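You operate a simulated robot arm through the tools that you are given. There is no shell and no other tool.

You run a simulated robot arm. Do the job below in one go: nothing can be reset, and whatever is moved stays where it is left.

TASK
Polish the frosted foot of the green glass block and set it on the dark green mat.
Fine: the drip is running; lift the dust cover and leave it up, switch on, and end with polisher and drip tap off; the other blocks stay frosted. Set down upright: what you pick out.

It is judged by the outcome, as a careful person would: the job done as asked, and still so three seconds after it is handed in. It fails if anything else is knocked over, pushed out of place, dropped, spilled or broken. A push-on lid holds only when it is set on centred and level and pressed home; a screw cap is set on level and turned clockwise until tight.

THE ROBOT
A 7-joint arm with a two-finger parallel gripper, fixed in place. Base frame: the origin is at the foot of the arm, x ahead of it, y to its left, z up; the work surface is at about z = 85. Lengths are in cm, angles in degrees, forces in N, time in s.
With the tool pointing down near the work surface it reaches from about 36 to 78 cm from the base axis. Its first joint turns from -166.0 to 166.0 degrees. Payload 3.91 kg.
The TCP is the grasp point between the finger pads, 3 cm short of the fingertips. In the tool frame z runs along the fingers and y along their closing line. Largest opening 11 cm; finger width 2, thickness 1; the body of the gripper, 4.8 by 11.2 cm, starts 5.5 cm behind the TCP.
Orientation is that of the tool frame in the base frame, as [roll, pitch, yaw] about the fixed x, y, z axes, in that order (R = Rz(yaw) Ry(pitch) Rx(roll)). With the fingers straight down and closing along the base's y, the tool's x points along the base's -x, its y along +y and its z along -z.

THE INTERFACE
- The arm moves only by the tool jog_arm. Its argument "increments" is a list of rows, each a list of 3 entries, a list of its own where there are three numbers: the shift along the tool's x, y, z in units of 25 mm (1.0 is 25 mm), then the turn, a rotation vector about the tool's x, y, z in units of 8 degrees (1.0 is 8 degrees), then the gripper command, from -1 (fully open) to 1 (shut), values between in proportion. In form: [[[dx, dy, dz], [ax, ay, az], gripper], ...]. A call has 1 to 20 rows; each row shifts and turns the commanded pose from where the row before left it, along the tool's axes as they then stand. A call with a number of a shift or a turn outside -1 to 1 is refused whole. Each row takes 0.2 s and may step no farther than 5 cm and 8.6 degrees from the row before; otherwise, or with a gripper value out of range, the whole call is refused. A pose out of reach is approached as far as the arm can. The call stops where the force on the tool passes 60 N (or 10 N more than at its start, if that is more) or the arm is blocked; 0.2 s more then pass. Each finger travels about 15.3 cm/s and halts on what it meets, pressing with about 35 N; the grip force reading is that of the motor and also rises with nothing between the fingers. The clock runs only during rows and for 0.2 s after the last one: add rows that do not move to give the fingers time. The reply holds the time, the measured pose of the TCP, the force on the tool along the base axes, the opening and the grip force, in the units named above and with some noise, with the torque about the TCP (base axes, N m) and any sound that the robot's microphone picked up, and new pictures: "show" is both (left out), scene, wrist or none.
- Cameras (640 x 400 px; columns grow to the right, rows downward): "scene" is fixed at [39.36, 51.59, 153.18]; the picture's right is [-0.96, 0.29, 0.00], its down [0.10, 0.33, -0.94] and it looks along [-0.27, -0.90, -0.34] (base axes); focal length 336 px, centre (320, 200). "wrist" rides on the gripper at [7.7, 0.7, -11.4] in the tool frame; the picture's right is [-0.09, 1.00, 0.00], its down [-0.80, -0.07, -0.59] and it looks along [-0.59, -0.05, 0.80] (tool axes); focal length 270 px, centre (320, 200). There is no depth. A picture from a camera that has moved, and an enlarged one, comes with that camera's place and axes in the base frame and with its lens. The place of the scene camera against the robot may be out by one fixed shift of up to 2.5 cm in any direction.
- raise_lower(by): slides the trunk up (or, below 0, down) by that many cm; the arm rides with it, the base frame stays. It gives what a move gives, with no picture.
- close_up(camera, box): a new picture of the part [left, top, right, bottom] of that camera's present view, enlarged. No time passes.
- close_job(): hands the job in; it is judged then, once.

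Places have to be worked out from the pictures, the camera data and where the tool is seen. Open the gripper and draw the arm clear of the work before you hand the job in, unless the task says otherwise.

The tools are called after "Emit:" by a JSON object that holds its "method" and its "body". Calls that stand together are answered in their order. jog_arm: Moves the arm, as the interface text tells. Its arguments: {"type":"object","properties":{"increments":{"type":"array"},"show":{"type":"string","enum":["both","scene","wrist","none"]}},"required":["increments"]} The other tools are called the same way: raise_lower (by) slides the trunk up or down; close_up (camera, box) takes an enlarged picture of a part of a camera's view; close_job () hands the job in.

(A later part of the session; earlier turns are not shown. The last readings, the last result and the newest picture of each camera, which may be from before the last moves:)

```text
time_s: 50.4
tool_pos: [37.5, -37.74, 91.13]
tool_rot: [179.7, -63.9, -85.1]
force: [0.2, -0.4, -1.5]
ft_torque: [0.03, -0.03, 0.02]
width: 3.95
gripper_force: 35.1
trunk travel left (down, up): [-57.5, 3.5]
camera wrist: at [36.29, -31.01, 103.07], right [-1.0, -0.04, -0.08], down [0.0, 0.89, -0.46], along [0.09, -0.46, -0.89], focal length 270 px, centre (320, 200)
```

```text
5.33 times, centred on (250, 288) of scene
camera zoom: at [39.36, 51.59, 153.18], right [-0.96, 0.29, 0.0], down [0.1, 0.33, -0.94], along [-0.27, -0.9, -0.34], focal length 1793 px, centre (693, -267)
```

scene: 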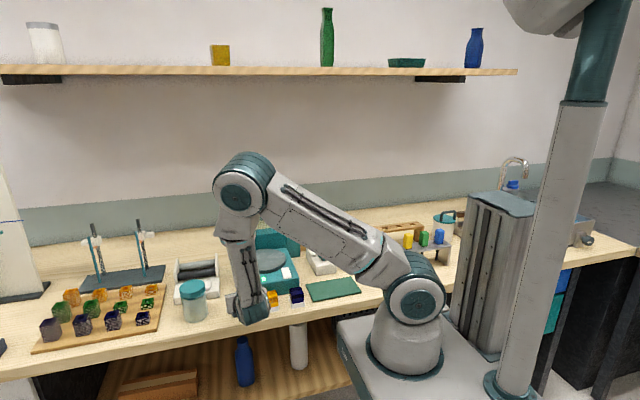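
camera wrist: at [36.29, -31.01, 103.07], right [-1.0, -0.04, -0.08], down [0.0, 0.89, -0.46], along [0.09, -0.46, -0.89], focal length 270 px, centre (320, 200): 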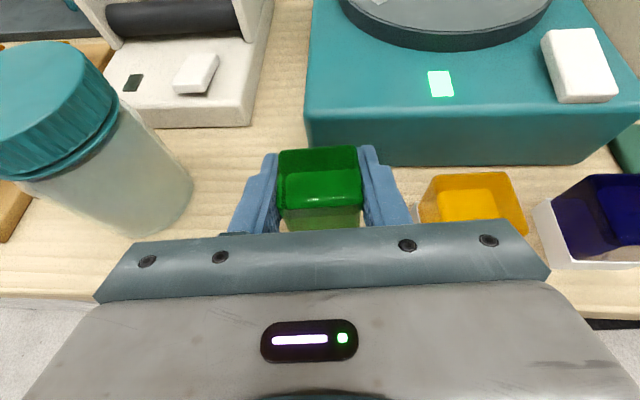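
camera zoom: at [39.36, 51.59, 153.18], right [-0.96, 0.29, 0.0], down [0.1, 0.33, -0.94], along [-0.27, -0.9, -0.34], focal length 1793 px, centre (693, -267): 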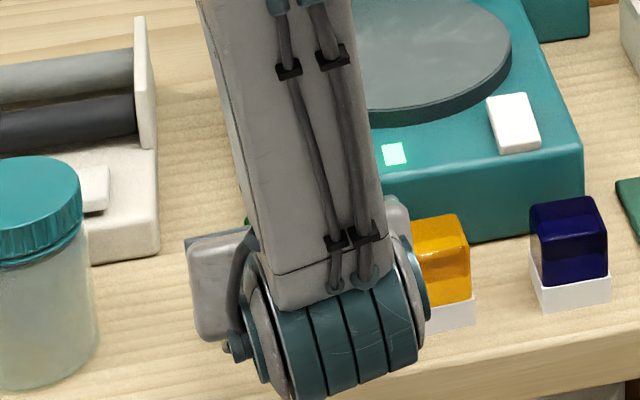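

The block comes up with the gripper and stays upright. I raise it and carry it over the front of the turning lap, well above it.

Emit:
{"method": "jog_arm", "body": {"increments": [[[0.5, 0, -0.244], [0, 0, 0], 1], [[0.72, 0, -0.351], [0, 0, 0], 1], [[0.72, 0, -0.351], [0, 0, 0], 1], [[0.72, 0, -0.351], [0, 0, 0], 1], [[0.72, 0, -0.351], [0, 0, 0], 1], [[0.28, 0.481, 0.574], [0, 0, 0], 1], [[0.28, 0.481, 0.574], [0, 0, 0], 1], [[0.28, 0.481, 0.574], [0, 0, 0], 1], [[0.28, 0.481, 0.574], [0, 0, 0], 1], [[0.28, 0.481, 0.574], [0, 0, 0], 1], [[0.28, 0.481, 0.574], [0, 0, 0], 1], [[0.28, 0.481, 0.574], [0, 0, 0], 1], [[0.28, 0.481, 0.574], [0, 0, 0], 1], [[0, 0, 0], [0, 0, 0], 1]], "show": "both"}}

Emit:
{"method": "close_up", "body": {"camera": "scene", "box": [215, 200, 325, 300]}}

Emit:
{"method": "close_up", "body": {"camera": "wrist", "box": [180, 60, 460, 250]}}

```text
time_s: 53.4
tool_pos: [29.23, -51.16, 100.52]
tool_rot: [179.7, -63.9, -85.1]
force: [-0.4, -1.0, -2.9]
ft_torque: [0.01, 0.01, -0.01]
width: 3.98
gripper_force: 35.1
trunk travel left (down, up): [-57.5, 3.5]
camera wrist: at [27.79, -44.37, 112.5], right [-1.0, -0.04, -0.08], down [0.0, 0.89, -0.46], along [0.09, -0.46, -0.89], focal length 270 px, centre (320, 200)
```

scene: 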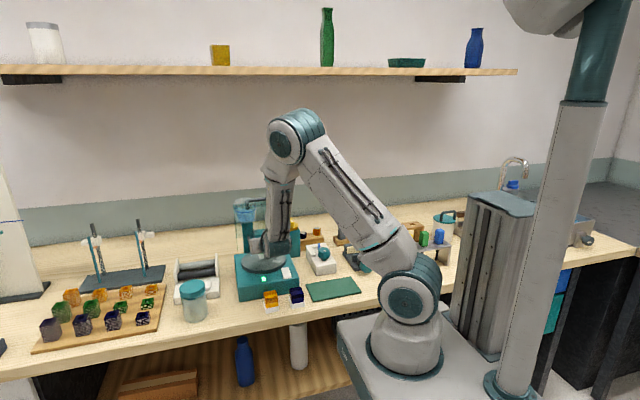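
wrist: 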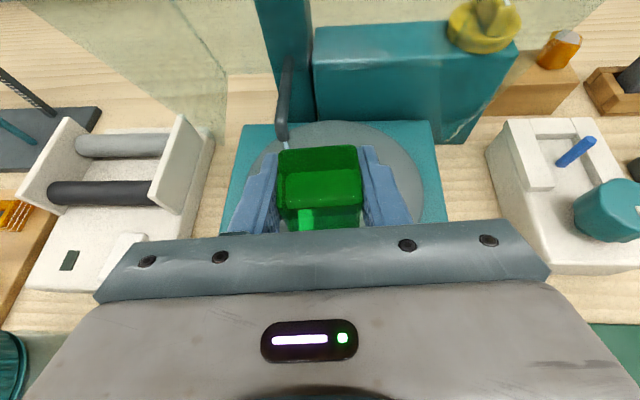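

```text
4.00 times, centred on (270, 250) of scene
camera zoom: at [39.36, 51.59, 153.18], right [-0.96, 0.29, 0.0], down [0.1, 0.33, -0.94], along [-0.27, -0.9, -0.34], focal length 1345 px, centre (520, 0)
```

zoom: 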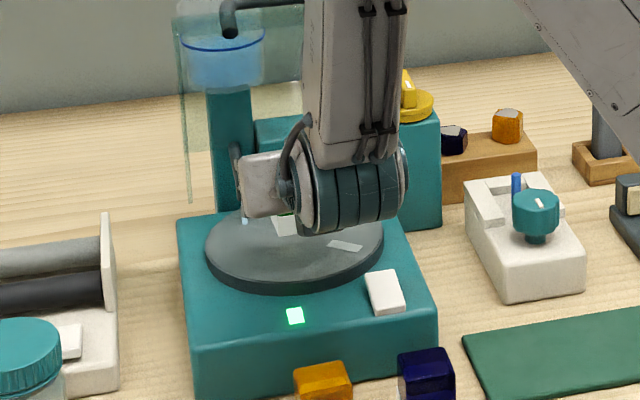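

```text
2.11 times, centred on (320, 155) of wrist
camera zoom: at [27.79, -44.37, 112.5], right [-1.0, -0.04, -0.08], down [0.0, 0.89, -0.46], along [0.09, -0.46, -0.89], focal length 569 px, centre (320, 295)
```

zoom: 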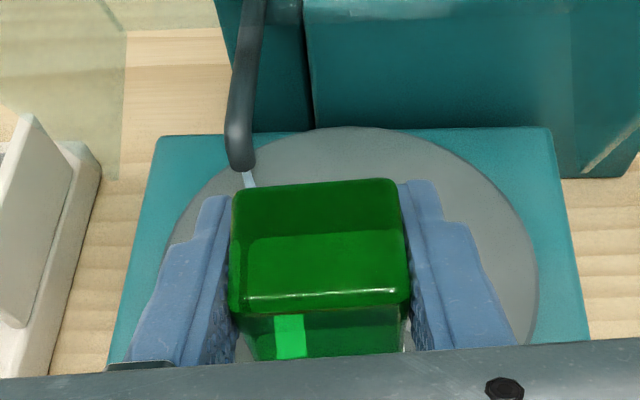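

The block hangs upright over the front part of the lap, clear of spout and cover. I lower to just above the lap and then feel for contact.

Emit:
{"method": "jog_arm", "body": {"increments": [[[-0.39, 0, 0.265], [0, 0, 0], 1], [[-0.39, 0, 0.265], [0, 0, 0], 1], [[-0.39, 0, 0.265], [0, 0, 0], 1], [[0, 0, 0], [0, 0, 0], 1]], "show": "none"}}

Emit:
{"method": "close_up", "body": {"camera": "wrist", "box": [180, 60, 460, 250]}}

Emit:
{"method": "close_up", "body": {"camera": "scene", "box": [235, 225, 305, 290]}}

```text
time_s: 54.4
tool_pos: [29.01, -51.68, 96.81]
tool_rot: [179.6, -63.9, -85.2]
force: [0.4, 0.1, -1.6]
ft_torque: [-0.03, -0.01, -0.04]
width: 3.98
gripper_force: 34.9
trunk travel left (down, up): [-57.5, 3.5]
```

```text
2.11 times, centred on (320, 155) of wrist
camera zoom: at [27.68, -44.83, 108.77], right [-1.0, -0.04, -0.08], down [0.0, 0.89, -0.46], along [0.09, -0.46, -0.89], focal length 569 px, centre (320, 295)
```

zoom: 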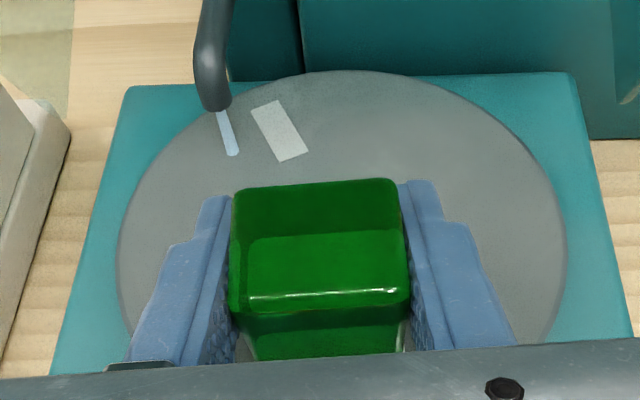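

```text
6.15 times, centred on (270, 258) of scene
camera zoom: at [39.36, 51.59, 153.18], right [-0.96, 0.29, 0.0], down [0.1, 0.33, -0.94], along [-0.27, -0.9, -0.34], focal length 2069 px, centre (628, -154)
```

zoom: 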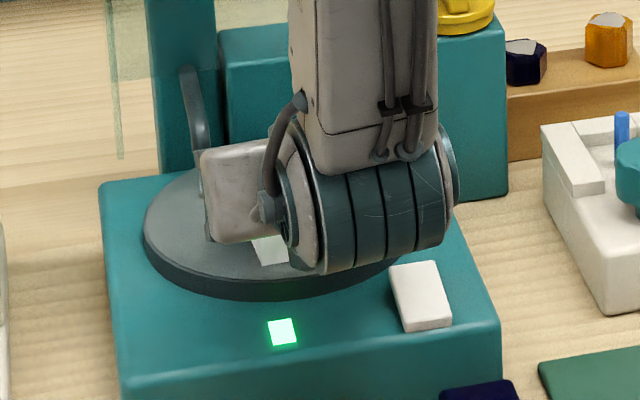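

Foot bottom is about 92.5, just above the lap. I step down in small steps until the vertical force rises.

Emit:
{"method": "jog_arm", "body": {"increments": [[[-0.07, 0, 0.035], [0, 0, 0], 1], [[-0.07, 0, 0.035], [0, 0, 0], 1]], "show": "none"}}

```text
time_s: 55.0
tool_pos: [28.96, -51.69, 96.55]
tool_rot: [179.8, -64.0, -85.2]
force: [0.8, -0.7, 1.0]
ft_torque: [-0.05, -0.12, -0.03]
width: 3.96
gripper_force: 35.0
trunk travel left (down, up): [-57.5, 3.5]
```

Contact begins (force rose from -1.6 to +1.0 N). I add a little more press and hold, watching the forces.

Emit:
{"method": "jog_arm", "body": {"increments": [[[-0.036, 0, 0.018], [0, 0, 0], 1], [[0, 0, 0], [0, 0, 0], 1], [[0, 0, 0], [0, 0, 0], 1]], "show": "none"}}

```text
time_s: 55.8
tool_pos: [29.12, -51.67, 96.62]
tool_rot: [179.8, -64.2, -85.3]
force: [0.7, 1.4, 14.8]
ft_torque: [0.34, -0.01, 0.03]
width: 3.97
gripper_force: 35.4
trunk travel left (down, up): [-57.5, 3.5]
```

About 16 N of press; I ease it slightly and hold on the lap for a few seconds.

Emit:
{"method": "jog_arm", "body": {"increments": [[[0.014, 0, -0.007], [0, 0, 0], 1], [[0, 0, 0], [0, 0, 0], 1], [[0, 0, 0], [0, 0, 0], 1], [[0, 0, 0], [0, 0, 0], 1], [[0, 0, 0], [0, 0, 0], 1], [[0, 0, 0], [0, 0, 0], 1], [[0, 0, 0], [0, 0, 0], 1], [[0, 0, 0], [0, 0, 0], 1], [[0, 0, 0], [0, 0, 0], 1], [[0, 0, 0], [0, 0, 0], 1]], "show": "none"}}

Emit:
{"method": "close_up", "body": {"camera": "wrist", "box": [180, 60, 460, 250]}}

Emit:
{"method": "close_up", "body": {"camera": "scene", "box": [235, 235, 305, 290]}}

```text
time_s: 58.0
tool_pos: [29.03, -51.64, 96.48]
tool_rot: [179.9, -64.0, -85.2]
force: [-0.4, -0.4, 16.3]
ft_torque: [0.01, -0.1, -0.01]
width: 3.98
gripper_force: 35.2
trunk travel left (down, up): [-57.5, 3.5]
```

```text
2.11 times, centred on (320, 155) of wrist
camera zoom: at [27.64, -44.83, 108.5], right [-1.0, -0.04, -0.08], down [0.0, 0.89, -0.46], along [0.09, -0.46, -0.88], focal length 569 px, centre (320, 295)
```

zoom: 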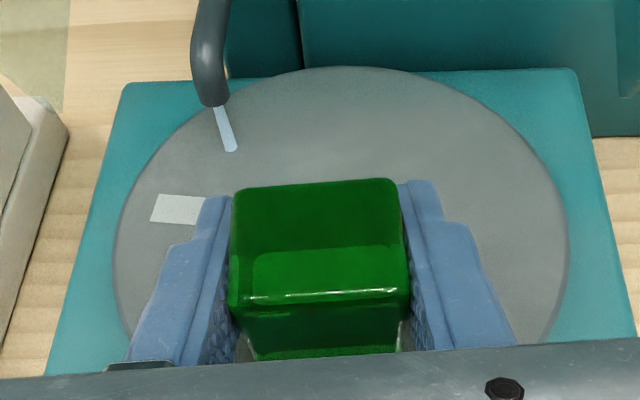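

```text
7.27 times, centred on (270, 262) of scene
camera zoom: at [39.36, 51.59, 153.18], right [-0.96, 0.29, 0.0], down [0.1, 0.33, -0.94], along [-0.27, -0.9, -0.34], focal length 2445 px, centre (684, -254)
```

zoom: 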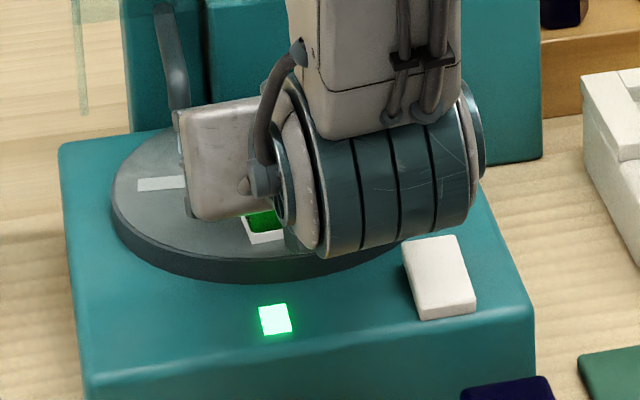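

The foot is on the lap, force about 16 N, still white in the scene view. I keep polishing for four more seconds with a small sweep.

Emit:
{"method": "jog_arm", "body": {"increments": [[[0, 0.05, 0], [0, 0, 0], 1], [[0, 0.05, 0], [0, 0, 0], 1], [[0, 0.05, 0], [0, 0, 0], 1], [[0, 0.05, 0], [0, 0, 0], 1], [[0, -0.05, 0], [0, 0, 0], 1], [[0, -0.05, 0], [0, 0, 0], 1], [[0, -0.05, 0], [0, 0, 0], 1], [[0, -0.05, 0], [0, 0, 0], 1], [[0, -0.05, 0], [0, 0, 0], 1], [[0, -0.05, 0], [0, 0, 0], 1], [[0, -0.05, 0], [0, 0, 0], 1], [[0, -0.05, 0], [0, 0, 0], 1], [[0, 0.05, 0], [0, 0, 0], 1], [[0, 0.05, 0], [0, 0, 0], 1], [[0, 0.05, 0], [0, 0, 0], 1], [[0, 0.05, 0], [0, 0, 0], 1], [[0, 0, 0], [0, 0, 0], 1], [[0, 0, 0], [0, 0, 0], 1], [[0, 0, 0], [0, 0, 0], 1]], "show": "none"}}

Emit:
{"method": "close_up", "body": {"camera": "wrist", "box": [180, 60, 460, 250]}}

Emit:
{"method": "close_up", "body": {"camera": "scene", "box": [235, 235, 305, 290]}}

```text
time_s: 62.0
tool_pos: [29.15, -51.72, 96.55]
tool_rot: [179.7, -63.9, -85.2]
force: [1.9, 1.5, 8.9]
ft_torque: [-0.03, -0.24, 0.03]
width: 3.98
gripper_force: 35.2
trunk travel left (down, up): [-57.5, 3.5]
```

```text
2.11 times, centred on (320, 155) of wrist
camera zoom: at [27.77, -44.8, 108.5], right [-1.0, -0.04, -0.08], down [0.0, 0.89, -0.46], along [0.09, -0.46, -0.89], focal length 569 px, centre (320, 295)
```

zoom: 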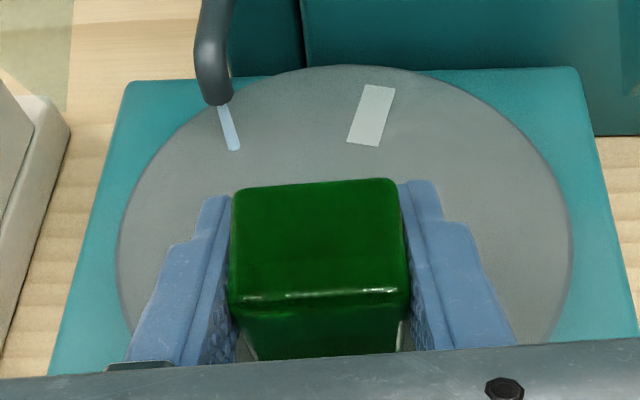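

```text
7.27 times, centred on (270, 262) of scene
camera zoom: at [39.36, 51.59, 153.18], right [-0.96, 0.29, 0.0], down [0.1, 0.33, -0.94], along [-0.27, -0.9, -0.34], focal length 2445 px, centre (684, -254)
```

zoom: 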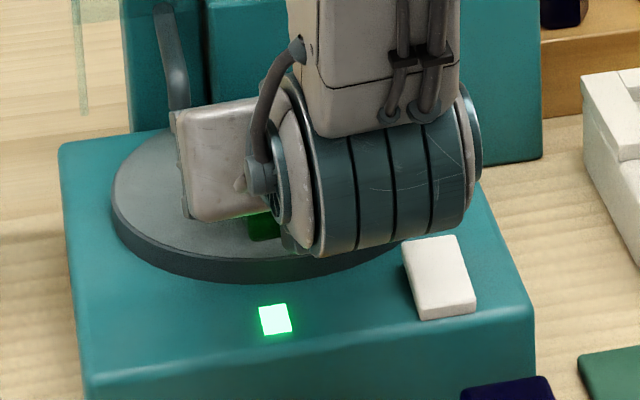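

The white of the foot has gone green-clear in the scene view. I lift the block off the lap and inspect the foot.

Emit:
{"method": "jog_arm", "body": {"increments": [[[0.2, 0, -0.098], [0, 0, 0], 1], [[0.4, 0, -0.195], [0, 0, 0], 1], [[0.6, 0, -0.293], [0, 0, 0], 1], [[0.5, 0, -0.7], [0, 0, 0], 1], [[0.5, 0, -0.7], [0, 0, 0], 1], [[0, 0, 0], [0, 0, 0], 1]], "show": "both"}}

Emit:
{"method": "close_up", "body": {"camera": "scene", "box": [225, 215, 315, 290]}}

Emit:
{"method": "close_up", "body": {"camera": "wrist", "box": [240, 120, 400, 240]}}

```text
time_s: 63.4
tool_pos: [28.88, -49.57, 103.71]
tool_rot: [179.7, -64.0, -85.1]
force: [-0.2, -0.7, -1.4]
ft_torque: [-0.01, 0.01, -0.01]
width: 4.0
gripper_force: 35.1
trunk travel left (down, up): [-57.5, 3.5]
camera wrist: at [27.56, -42.75, 115.75], right [-1.0, -0.04, -0.08], down [0.0, 0.89, -0.46], along [0.09, -0.46, -0.89], focal length 270 px, centre (320, 200)
```

scene: 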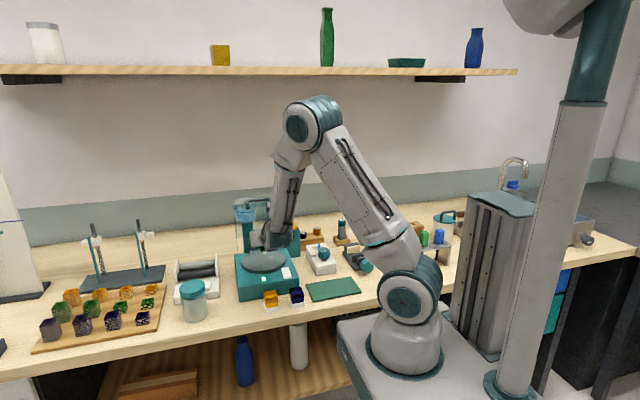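
wrist: 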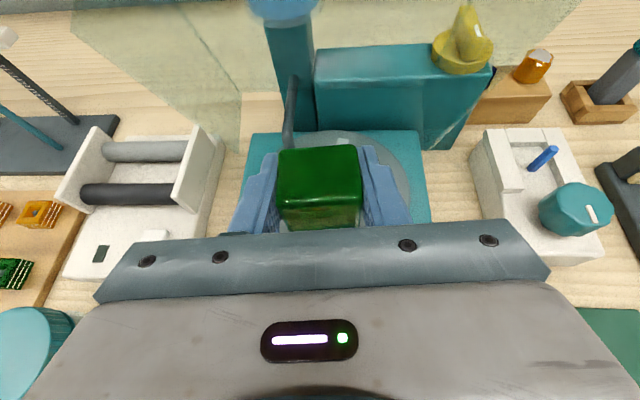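

```text
5.33 times, centred on (270, 252) of scene
camera zoom: at [39.36, 51.59, 153.18], right [-0.96, 0.29, 0.0], down [0.1, 0.33, -0.94], along [-0.27, -0.9, -0.34], focal length 1793 px, centre (587, -80)
```

zoom: 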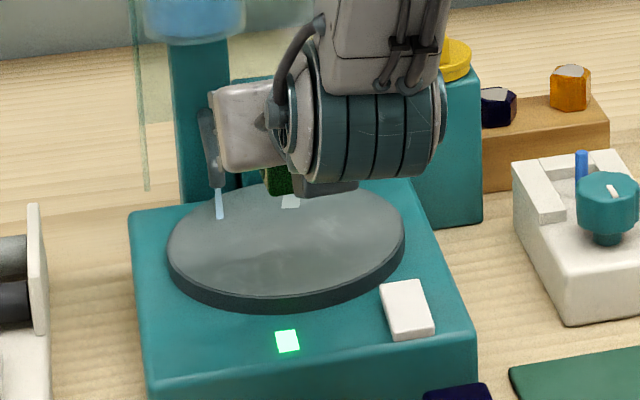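

```text
3.33 times, centred on (320, 180) of wrist
camera zoom: at [27.56, -42.75, 115.75], right [-1.0, -0.04, -0.08], down [0.0, 0.89, -0.46], along [0.09, -0.46, -0.89], focal length 901 px, centre (320, 267)
```

zoom: 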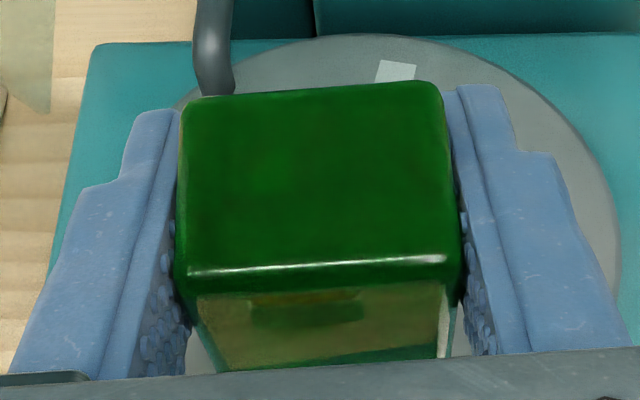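

The foot now looks green and clear in the scene view, but the forearm hides part of it. I carry the block away toward the mat, turning the hand to the +x side so the scene camera can see the foot.

Emit:
{"method": "jog_arm", "body": {"increments": [[[-0.178, 0.543, -0.67], [0, 0, 0], 1], [[-0.178, 0.543, -0.67], [0, 0, 0], 1], [[-0.178, 0.543, -0.67], [0, 0, 0], 1], [[-0.178, 0.543, -0.67], [0, 0, 0], 1], [[-0.178, 0.543, -0.67], [0, 0, 0], 1], [[-0.178, 0.543, -0.67], [0, 0, 0], 1], [[0, 0, 0], [-0.899, 0, 0.438], 1], [[0, 0, 0], [-0.899, 0, 0.438], 1], [[0, 0, 0], [-0.899, 0, 0.438], 1], [[0, 0, 0], [-0.899, 0, 0.438], 1], [[0, 0, 0], [-0.899, 0, 0.438], 1], [[0, 0, 0], [-0.899, 0, 0.438], 1], [[0, 0, 0], [-0.899, 0, 0.438], 1], [[0, 0, 0], [-0.899, 0, 0.438], 1], [[0, 0, 0], [-0.899, 0, 0.438], 1], [[0, 0, 0], [-0.899, 0, 0.438], 1], [[0, 0, 0], [-0.899, 0, 0.438], 1], [[0, 0, 0], [0, 0, 0], 1]], "show": "both"}}

Emit:
{"method": "close_up", "body": {"camera": "scene", "box": [240, 200, 340, 300]}}

Emit:
{"method": "close_up", "body": {"camera": "wrist", "box": [200, 80, 440, 240]}}

```text
time_s: 67.2
tool_pos: [21.47, -42.68, 105.8]
tool_rot: [179.7, -64.2, -173.3]
force: [0.8, -0.4, -1.7]
ft_torque: [0.02, 0.01, 0.02]
width: 3.98
gripper_force: 34.7
out of reach, approached as far as the arm can: row 5, 6
trunk travel left (down, up): [-57.5, 3.5]
camera wrist: at [28.26, -41.22, 117.75], right [-0.07, 0.99, -0.08], down [0.89, 0.03, -0.46], along [-0.46, -0.1, -0.88], focal length 270 px, centre (320, 200)
```

scene: 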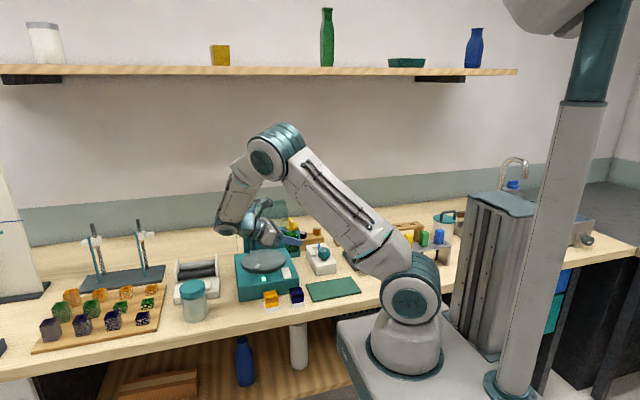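
wrist: 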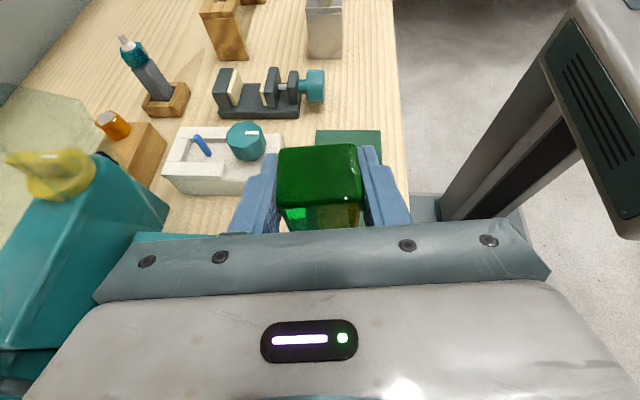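

```text
4.00 times, centred on (290, 250) of scene
camera zoom: at [39.36, 51.59, 153.18], right [-0.96, 0.29, 0.0], down [0.1, 0.33, -0.94], along [-0.27, -0.9, -0.34], focal length 1345 px, centre (440, 0)
```

zoom: 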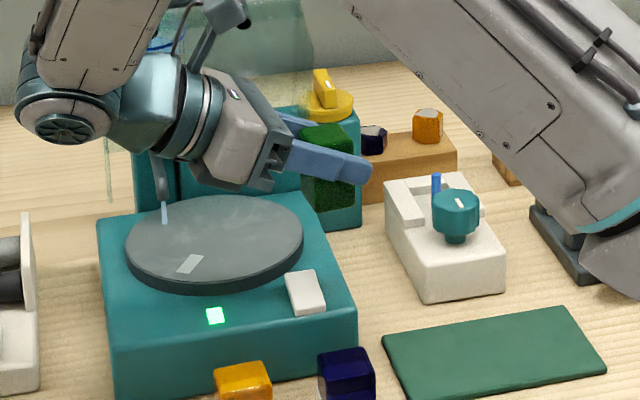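

```text
2.50 times, centred on (320, 160) of wrist
camera zoom: at [28.26, -41.22, 117.75], right [-0.07, 0.99, -0.08], down [0.89, 0.03, -0.46], along [-0.46, -0.1, -0.88], focal length 676 px, centre (320, 300)
```

zoom: 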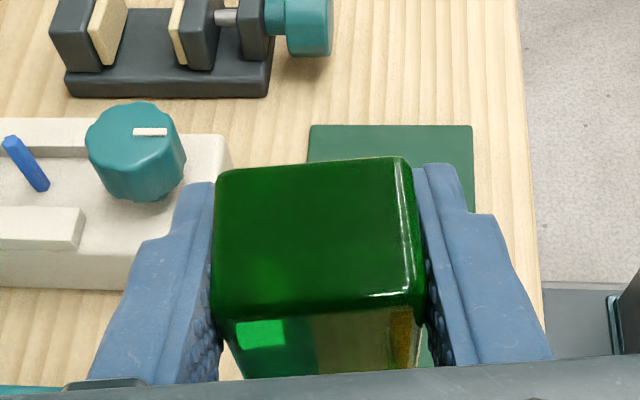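

The block now looks green down to its base; I zoom in further on it to be sure that no frosted white remains.

Emit:
{"method": "close_up", "body": {"camera": "scene", "box": [300, 222, 345, 257]}}

Emit:
{"method": "close_up", "body": {"camera": "wrist", "box": [270, 180, 380, 240]}}

```text
11.43 times, centred on (322, 240) of scene
camera zoom: at [39.36, 51.59, 153.18], right [-0.96, 0.29, 0.0], down [0.1, 0.33, -0.94], along [-0.27, -0.9, -0.34], focal length 3842 px, centre (291, -251)
```

zoom: 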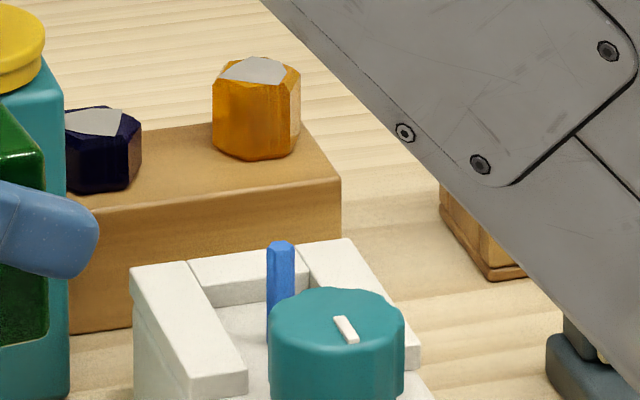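

```text
5.82 times, centred on (325, 210) of wrist
camera zoom: at [28.26, -41.22, 117.75], right [-0.07, 0.99, -0.08], down [0.89, 0.03, -0.46], along [-0.46, -0.1, -0.88], focal length 1573 px, centre (291, 142)
```

zoom: 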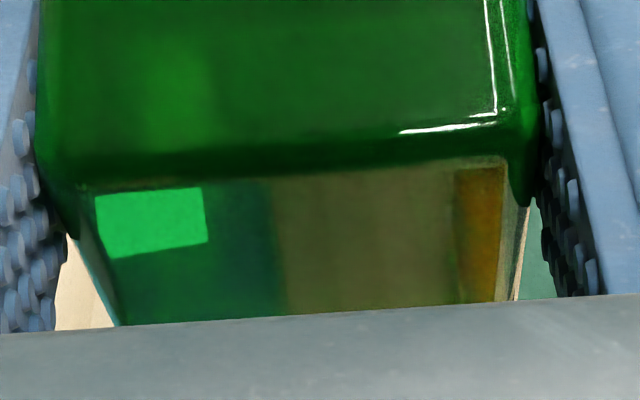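

Through the glass I can see the background, so the foot is clear. I check from the scene once more, centred on the block.

Emit:
{"method": "close_up", "body": {"camera": "scene", "box": [300, 220, 340, 260]}}

Emit:
{"method": "close_up", "body": {"camera": "scene", "box": [270, 200, 350, 260]}}

```text
10.00 times, centred on (320, 240) of scene
camera zoom: at [39.36, 51.59, 153.18], right [-0.96, 0.29, 0.0], down [0.1, 0.33, -0.94], along [-0.27, -0.9, -0.34], focal length 3361 px, centre (320, -200)
```

zoom: 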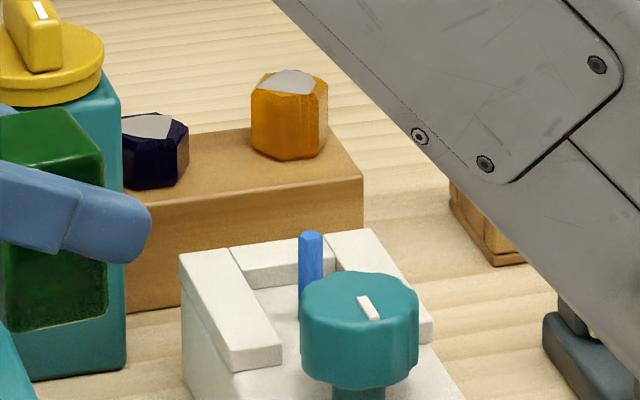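

```text
6.67 times, centred on (310, 230) of scene
camera zoom: at [39.36, 51.59, 153.18], right [-0.96, 0.29, 0.0], down [0.1, 0.33, -0.94], along [-0.27, -0.9, -0.34], focal length 2241 px, centre (387, 0)
```

zoom: 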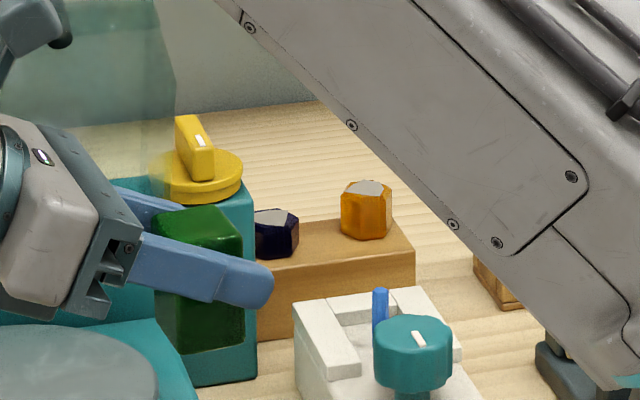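

The block is fully clear with no white foot left. Now I carry it over the mat, aiming for about (5, -41.5), which keeps the wrist away from the navy block and the machine.

Emit:
{"method": "jog_arm", "body": {"increments": [[[0.404, 0.178, 0.836], [0, 0, 0], 1], [[0.404, 0.178, 0.836], [0, 0, 0], 1], [[0.404, 0.178, 0.836], [0, 0, 0], 1], [[0.404, 0.178, 0.836], [0, 0, 0], 1], [[0.404, 0.178, 0.836], [0, 0, 0], 1], [[0.404, 0.178, 0.836], [0, 0, 0], 1], [[0.404, 0.178, 0.836], [0, 0, 0], 1], [[0, 0, 0], [0, 0, 0], 1]], "show": "both"}}

Emit:
{"method": "close_up", "body": {"camera": "scene", "box": [250, 200, 390, 310]}}

```text
time_s: 69.0
tool_pos: [4.95, -41.67, 105.76]
tool_rot: [179.7, -64.2, -173.2]
force: [0.3, -0.5, -1.5]
ft_torque: [0.02, -0.03, -0.01]
width: 3.97
gripper_force: 35.0
trunk travel left (down, up): [-57.5, 3.5]
camera wrist: at [11.72, -40.12, 117.64], right [-0.08, 0.99, -0.08], down [0.89, 0.03, -0.46], along [-0.46, -0.1, -0.88], focal length 270 px, centre (320, 200)
```

scene: 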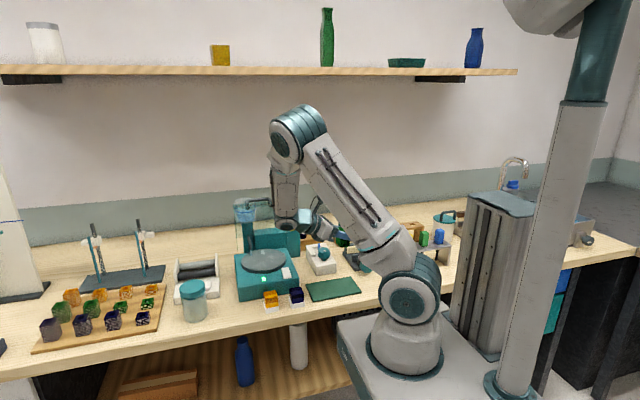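
wrist: 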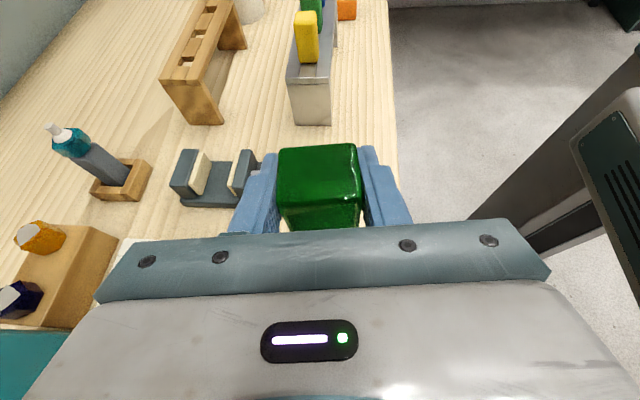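

```text
3.64 times, centred on (320, 255) of scene
camera zoom: at [39.36, 51.59, 153.18], right [-0.96, 0.29, 0.0], down [0.1, 0.33, -0.94], along [-0.27, -0.9, -0.34], focal length 1222 px, centre (320, 0)
```

zoom: 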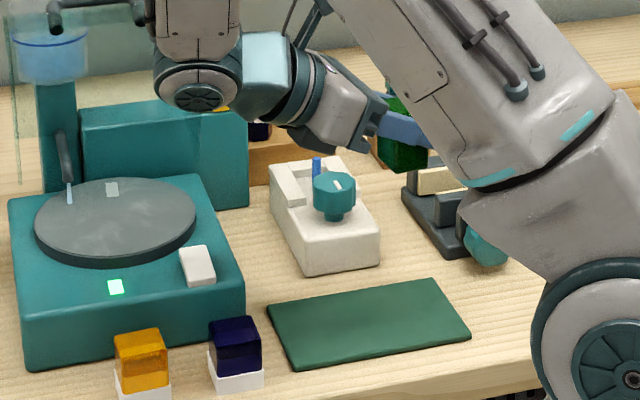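

The block hangs over the mat. I shift slightly toward -x for wrist clearance and descend partway, then check clearances around the wrist.

Emit:
{"method": "jog_arm", "body": {"increments": [[[-0.748, 0.032, 0.52], [0, 0, 0], 1], [[-0.748, 0.032, 0.52], [0, 0, 0], 1], [[-0.748, 0.032, 0.52], [0, 0, 0], 1], [[-0.748, 0.032, 0.52], [0, 0, 0], 1], [[0, 0, 0], [0, 0, 0], 1]], "show": "both"}}

Emit:
{"method": "close_up", "body": {"camera": "scene", "box": [250, 220, 390, 310]}}

```text
time_s: 70.2
tool_pos: [3.89, -41.26, 96.74]
tool_rot: [179.7, -64.2, -173.1]
force: [-0.5, -0.7, -1.5]
ft_torque: [0.0, -0.01, 0.03]
width: 3.99
gripper_force: 35.3
trunk travel left (down, up): [-57.5, 3.5]
camera wrist: at [10.6, -39.77, 108.61], right [-0.08, 0.99, -0.08], down [0.89, 0.03, -0.46], along [-0.46, -0.1, -0.88], focal length 270 px, centre (320, 200)
```

scene: 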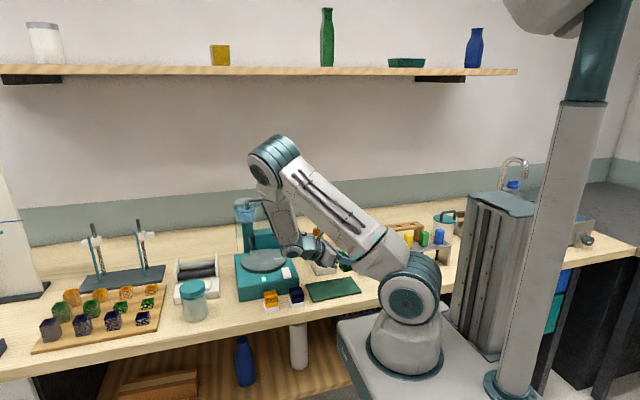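
wrist: 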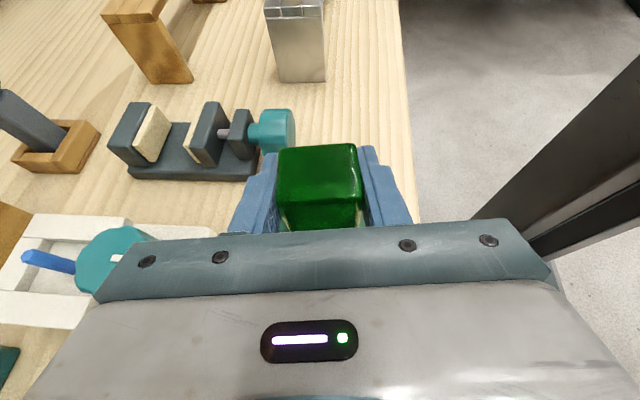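

```text
4.44 times, centred on (320, 265) of scene
camera zoom: at [39.36, 51.59, 153.18], right [-0.96, 0.29, 0.0], down [0.1, 0.33, -0.94], along [-0.27, -0.9, -0.34], focal length 1494 px, centre (320, -89)
```

zoom: 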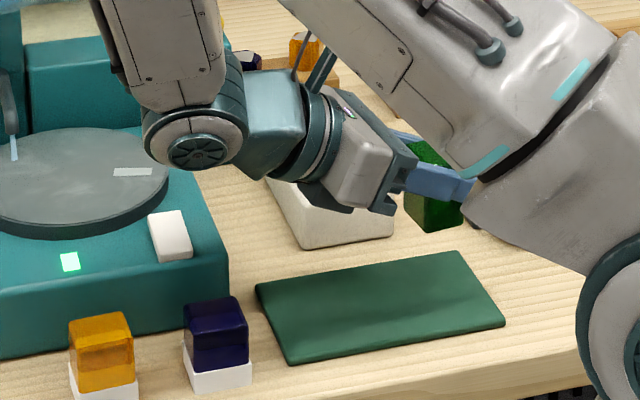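

Wrist joint centre is about 7 cm above the TCP, so at set-down its underside should still clear the navy block and rocker by about 2 cm. I lower to just above the mat and look again.

Emit:
{"method": "jog_arm", "body": {"increments": [[[-0.5, 0, 0.242], [0, 0, 0], 1], [[-0.5, 0, 0.242], [0, 0, 0], 1], [[-0.5, 0, 0.242], [0, 0, 0], 1], [[-0.5, 0, 0.242], [0, 0, 0], 1], [[0, 0, 0], [0, 0, 0], 1]], "show": "none"}}

Emit:
{"method": "close_up", "body": {"camera": "scene", "box": [260, 230, 380, 310]}}

Emit:
{"method": "close_up", "body": {"camera": "wrist", "box": [200, 80, 440, 240]}}

```text
time_s: 71.4
tool_pos: [3.96, -41.21, 91.31]
tool_rot: [179.7, -64.2, -173.2]
force: [0.4, 0.8, -0.9]
ft_torque: [0.0, 0.0, 0.01]
width: 3.98
gripper_force: 34.5
trunk travel left (down, up): [-57.5, 3.5]
```

```text
5.00 times, centred on (320, 270) of scene
camera zoom: at [39.36, 51.59, 153.18], right [-0.96, 0.29, 0.0], down [0.1, 0.33, -0.94], along [-0.27, -0.9, -0.34], focal length 1681 px, centre (320, -150)
```

zoom: 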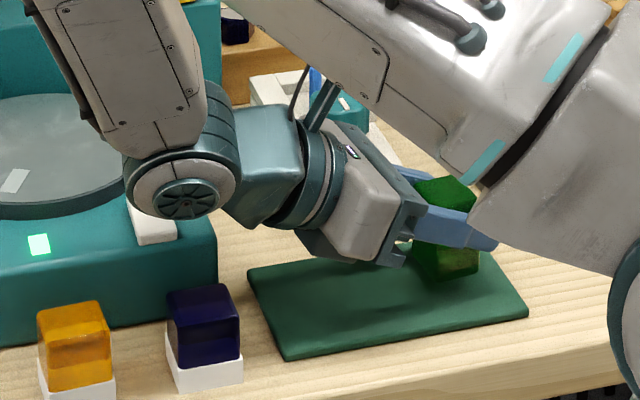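

```text
2.50 times, centred on (320, 160) of wrist
camera zoom: at [10.64, -39.74, 103.23], right [-0.08, 0.99, -0.08], down [0.89, 0.03, -0.46], along [-0.46, -0.1, -0.88], focal length 676 px, centre (320, 300)
```

zoom: 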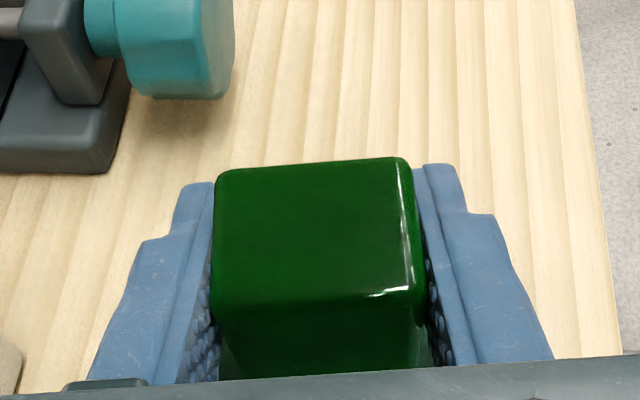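

The block is 1.5–2 cm above the mat and well inside it; the wrist clears the navy block and the rocker. I lower the rest in small steps until contact.

Emit:
{"method": "jog_arm", "body": {"increments": [[[-0.2, 0, 0.097], [0, 0, 0], 1], [[-0.2, 0, 0.097], [0, 0, 0], 1], [[-0.08, 0, 0.039], [0, 0, 0], 1], [[0, 0, 0], [0, 0, 0], 1]], "show": "none"}}

Emit:
{"method": "close_up", "body": {"camera": "scene", "box": [260, 230, 380, 310]}}

```text
time_s: 72.4
tool_pos: [3.6, -41.1, 90.17]
tool_rot: [179.9, -64.3, -173.5]
force: [1.2, -2.9, 20.7]
ft_torque: [0.0, -0.42, -0.09]
width: 3.99
gripper_force: 34.9
trunk travel left (down, up): [-57.5, 3.5]
```

```text
5.00 times, centred on (320, 270) of scene
camera zoom: at [39.36, 51.59, 153.18], right [-0.96, 0.29, 0.0], down [0.1, 0.33, -0.94], along [-0.27, -0.9, -0.34], focal length 1681 px, centre (320, -150)
```

zoom: 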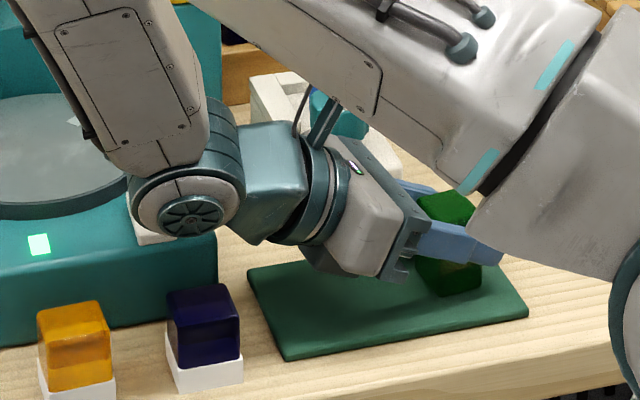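

Contact at TCP z≈90.2 with 21 N. I ease the press a little, then release the block gently.

Emit:
{"method": "jog_arm", "body": {"increments": [[[0.04, 0, -0.02], [0, 0, 0], 1], [[0, 0, 0], [0, 0, 0], 1]], "show": "none"}}

```text
time_s: 73.0
tool_pos: [3.62, -41.19, 90.19]
tool_rot: [179.8, -64.2, -173.3]
force: [0.9, -5.7, 18.3]
ft_torque: [-0.23, -0.37, -0.07]
width: 3.98
gripper_force: 35.6
trunk travel left (down, up): [-57.5, 3.5]
```

Emit:
{"method": "jog_arm", "body": {"increments": [[[0.04, 0, -0.02], [0, 0, 0], 1], [[0.02, 0, -0.01], [0, 0, 0], 1], [[0, 0, 0], [0, 0, 0], 1]], "show": "none"}}

```text
time_s: 73.8
tool_pos: [3.68, -41.25, 90.15]
tool_rot: [179.5, -64.1, -173.0]
force: [0.4, -0.3, -1.5]
ft_torque: [0.03, -0.01, -0.02]
width: 4.0
gripper_force: 35.4
trunk travel left (down, up): [-57.5, 3.5]
```

The load is gone, so the foot just hovers; I lower half a millimetre and open the fingers slowly.

Emit:
{"method": "jog_arm", "body": {"increments": [[[-0.025, 0, 0.012], [0, 0, 0], 1], [[0, 0, 0], [0, 0, 0], 1], [[0, 0, 0], [0, 0, 0], 0.25], [[0, 0, 0], [0, 0, 0], 0.2], [[0, 0, 0], [0, 0, 0], 0.0], [[0, 0, 0], [0, 0, 0], -0.1], [[0, 0, 0], [0, 0, 0], -0.1]], "show": "wrist"}}

Emit:
{"method": "close_up", "body": {"camera": "scene", "box": [260, 230, 380, 310]}}

Emit:
{"method": "close_up", "body": {"camera": "wrist", "box": [200, 80, 440, 240]}}

```text
time_s: 75.4
tool_pos: [3.62, -41.0, 90.08]
tool_rot: [179.8, -64.1, -173.1]
force: [-0.7, 0.6, 0.1]
ft_torque: [0.03, 0.0, 0.02]
width: 6.07
gripper_force: 0.1
trunk travel left (down, up): [-57.5, 3.5]
camera wrist: at [10.36, -39.73, 102.1], right [-0.08, 0.99, -0.08], down [0.89, 0.03, -0.46], along [-0.46, -0.1, -0.88], focal length 270 px, centre (320, 200)
```

wrist: 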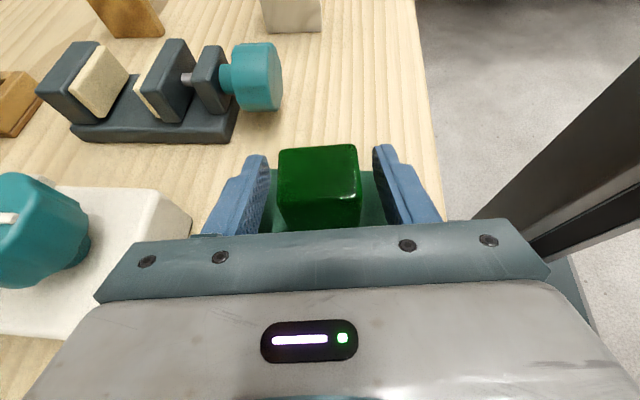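

```text
5.00 times, centred on (320, 270) of scene
camera zoom: at [39.36, 51.59, 153.18], right [-0.96, 0.29, 0.0], down [0.1, 0.33, -0.94], along [-0.27, -0.9, -0.34], focal length 1681 px, centre (320, -150)
```

zoom: 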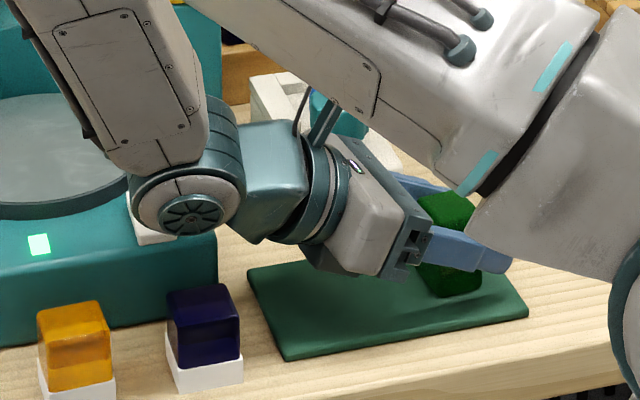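

```text
2.50 times, centred on (320, 160) of wrist
camera zoom: at [10.36, -39.73, 102.1], right [-0.08, 0.99, -0.08], down [0.89, 0.03, -0.46], along [-0.46, -0.1, -0.88], focal length 676 px, centre (320, 300)
```

zoom: 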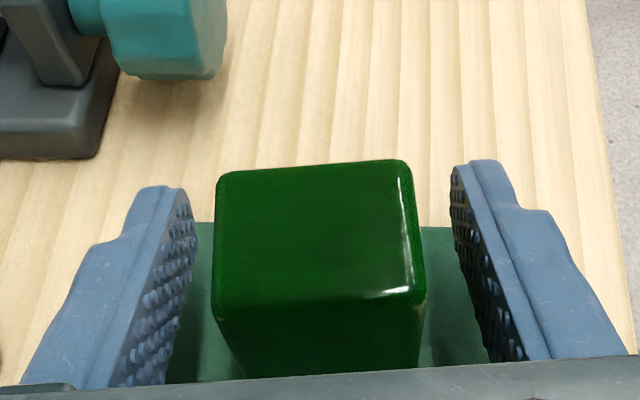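

The block stands upright on the mat, released, with clearance on both sides. I rise straight up off it.

Emit:
{"method": "jog_arm", "body": {"increments": [[[0.3, 0, -0.146], [0, 0, 0], -0.1], [[0.5, 0, -0.243], [0, 0, 0], -0.1], [[0.8, 0, -0.389], [0, 0, 0], -0.1], [[0.8, 0, -0.389], [0, 0, 0], -0.1], [[0.8, 0, -0.389], [0, 0, 0], -0.1], [[0.8, 0, -0.389], [0, 0, 0], -0.1], [[0, 0, 0], [0, 0, 0], -0.1]], "show": "both"}}

Emit:
{"method": "close_up", "body": {"camera": "wrist", "box": [200, 80, 440, 240]}}

Emit:
{"method": "close_up", "body": {"camera": "scene", "box": [260, 230, 380, 310]}}

```text
time_s: 77.0
tool_pos: [3.79, -41.02, 101.19]
tool_rot: [179.7, -64.3, -173.1]
force: [0.1, 0.0, 0.7]
ft_torque: [0.0, -0.02, -0.02]
width: 6.06
gripper_force: 0.2
trunk travel left (down, up): [-57.5, 3.5]
camera wrist: at [10.49, -39.58, 113.15], right [-0.08, 0.99, -0.08], down [0.89, 0.03, -0.46], along [-0.46, -0.1, -0.88], focal length 270 px, centre (320, 200)
```

scene: 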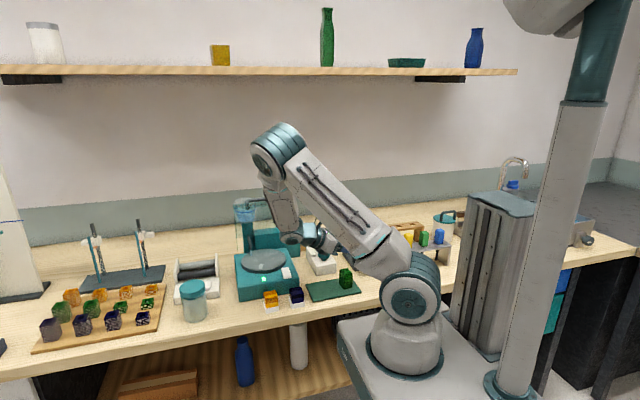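
wrist: 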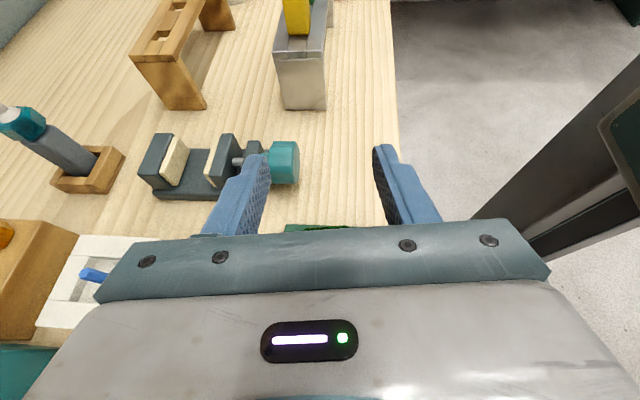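

```text
2.50 times, centred on (320, 160) of wrist
camera zoom: at [10.49, -39.58, 113.15], right [-0.08, 0.99, -0.08], down [0.89, 0.03, -0.46], along [-0.46, -0.1, -0.88], focal length 676 px, centre (320, 300)
```

zoom: 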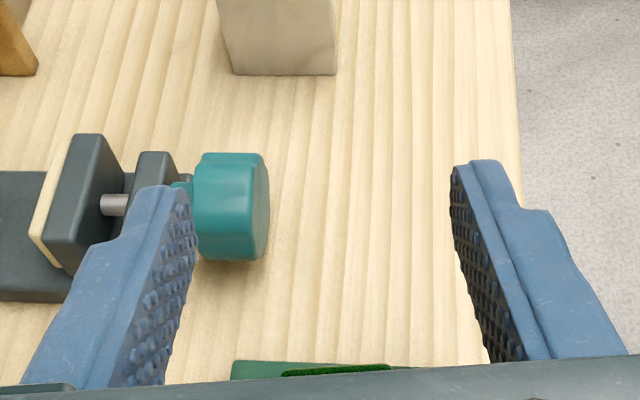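

```text
5.00 times, centred on (320, 270) of scene
camera zoom: at [39.36, 51.59, 153.18], right [-0.96, 0.29, 0.0], down [0.1, 0.33, -0.94], along [-0.27, -0.9, -0.34], focal length 1681 px, centre (320, -150)
```

zoom: 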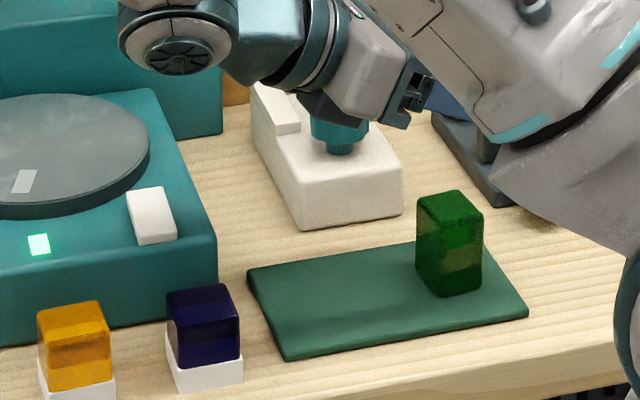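

The polished block stands upright on the mat. Next I switch the polisher off by pressing the rocker's raised rear end; I first move back over the machine front and close the fingers.

Emit:
{"method": "jog_arm", "body": {"increments": [[[0.3, 0, -0.7], [0, 0, 0], 0.2], [[-0.19, -0.1, -0.949], [0, 0, 0], 1], [[-0.19, -0.315, -0.949], [0, 0, 0], 1], [[-0.19, -0.315, -0.949], [0, 0, 0], 1], [[-0.19, -0.315, -0.949], [0, 0, 0], 1], [[-0.19, -0.315, -0.949], [0, 0, 0], 1], [[-0.19, -0.315, -0.949], [0, 0, 0], 1], [[-0.19, -0.315, -0.949], [0, 0, 0], 1], [[-0.19, -0.315, -0.949], [0, 0, 0], 1], [[-0.19, -0.315, -0.949], [0, 0, 0], 1]], "show": "scene"}}

```text
time_s: 79.2
tool_pos: [26.64, -45.08, 108.27]
tool_rot: [179.6, -64.3, -173.1]
force: [0.4, -0.2, 0.8]
ft_torque: [-0.01, -0.01, 0.0]
width: 0.01
gripper_force: 35.4
trunk travel left (down, up): [-57.5, 3.5]
```

scene: 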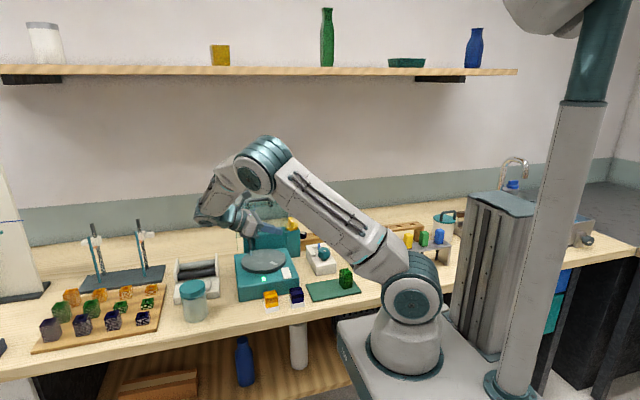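

Green block on the mat is clearly visible and upright. I swing the hand round so the fingers point at the machine from the front, tilt about 45°.

Emit:
{"method": "jog_arm", "body": {"increments": [[[0, 0, 0], [0.899, 0, -0.438], 1], [[0, 0, 0], [0.899, 0, -0.438], 1], [[0, 0, 0], [0.899, 0, -0.438], 1], [[0, 0, 0], [0.899, 0, -0.438], 1], [[0, 0, 0], [0.899, 0, -0.438], 1], [[0, 0, 0], [0.899, 0, -0.438], 1], [[0, 0, 0], [0.899, 0, -0.438], 1], [[0, 0, 0], [0.899, 0, -0.438], 1], [[0, 0, 0], [0.899, 0, -0.438], 1], [[0, 0, 0], [0.899, 0, -0.438], 1], [[0, 0, 0], [0.4, 0, -0.195], 1], [[0, 0, 0], [0, -1, 0], 1], [[0, 0, 0], [0, -1, 0], 1], [[0, 0, 0], [0, -0.4, 0], 1]], "show": "both"}}

Emit:
{"method": "close_up", "body": {"camera": "wrist", "box": [200, 40, 520, 240]}}

```text
time_s: 82.2
tool_pos: [26.54, -45.12, 108.14]
tool_rot: [179.9, -44.7, -89.6]
force: [0.5, 0.0, -0.4]
ft_torque: [-0.04, 0.02, 0.06]
width: 0.0
gripper_force: 34.5
trunk travel left (down, up): [-57.5, 3.5]
camera wrist: at [25.79, -42.57, 121.65], right [-1.0, 0.06, -0.06], down [0.07, 0.99, -0.14], along [0.05, -0.14, -0.99], focal length 270 px, centre (320, 200)
```

scene: 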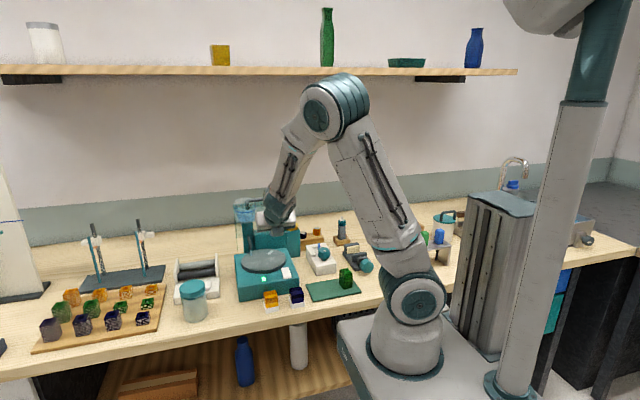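
wrist: 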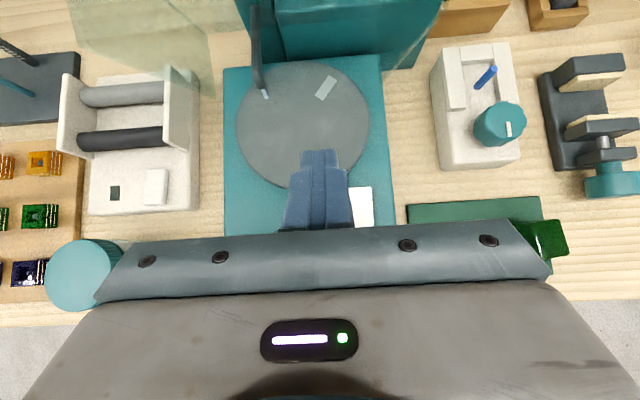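

```text
2.00 times, centred on (360, 140) of wrist
camera zoom: at [25.79, -42.57, 121.65], right [-1.0, 0.06, -0.06], down [0.07, 0.99, -0.14], along [0.05, -0.14, -0.99], focal length 541 px, centre (240, 320)
```

zoom: 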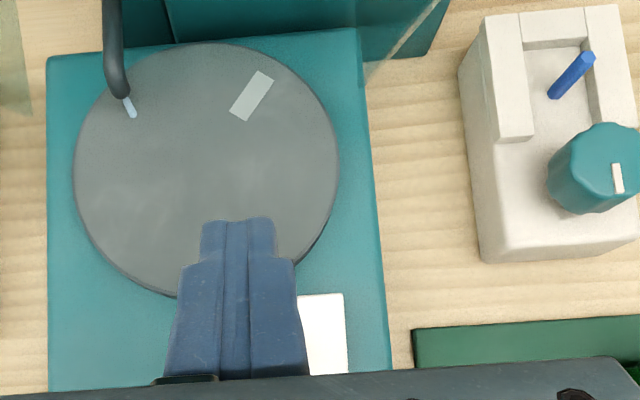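

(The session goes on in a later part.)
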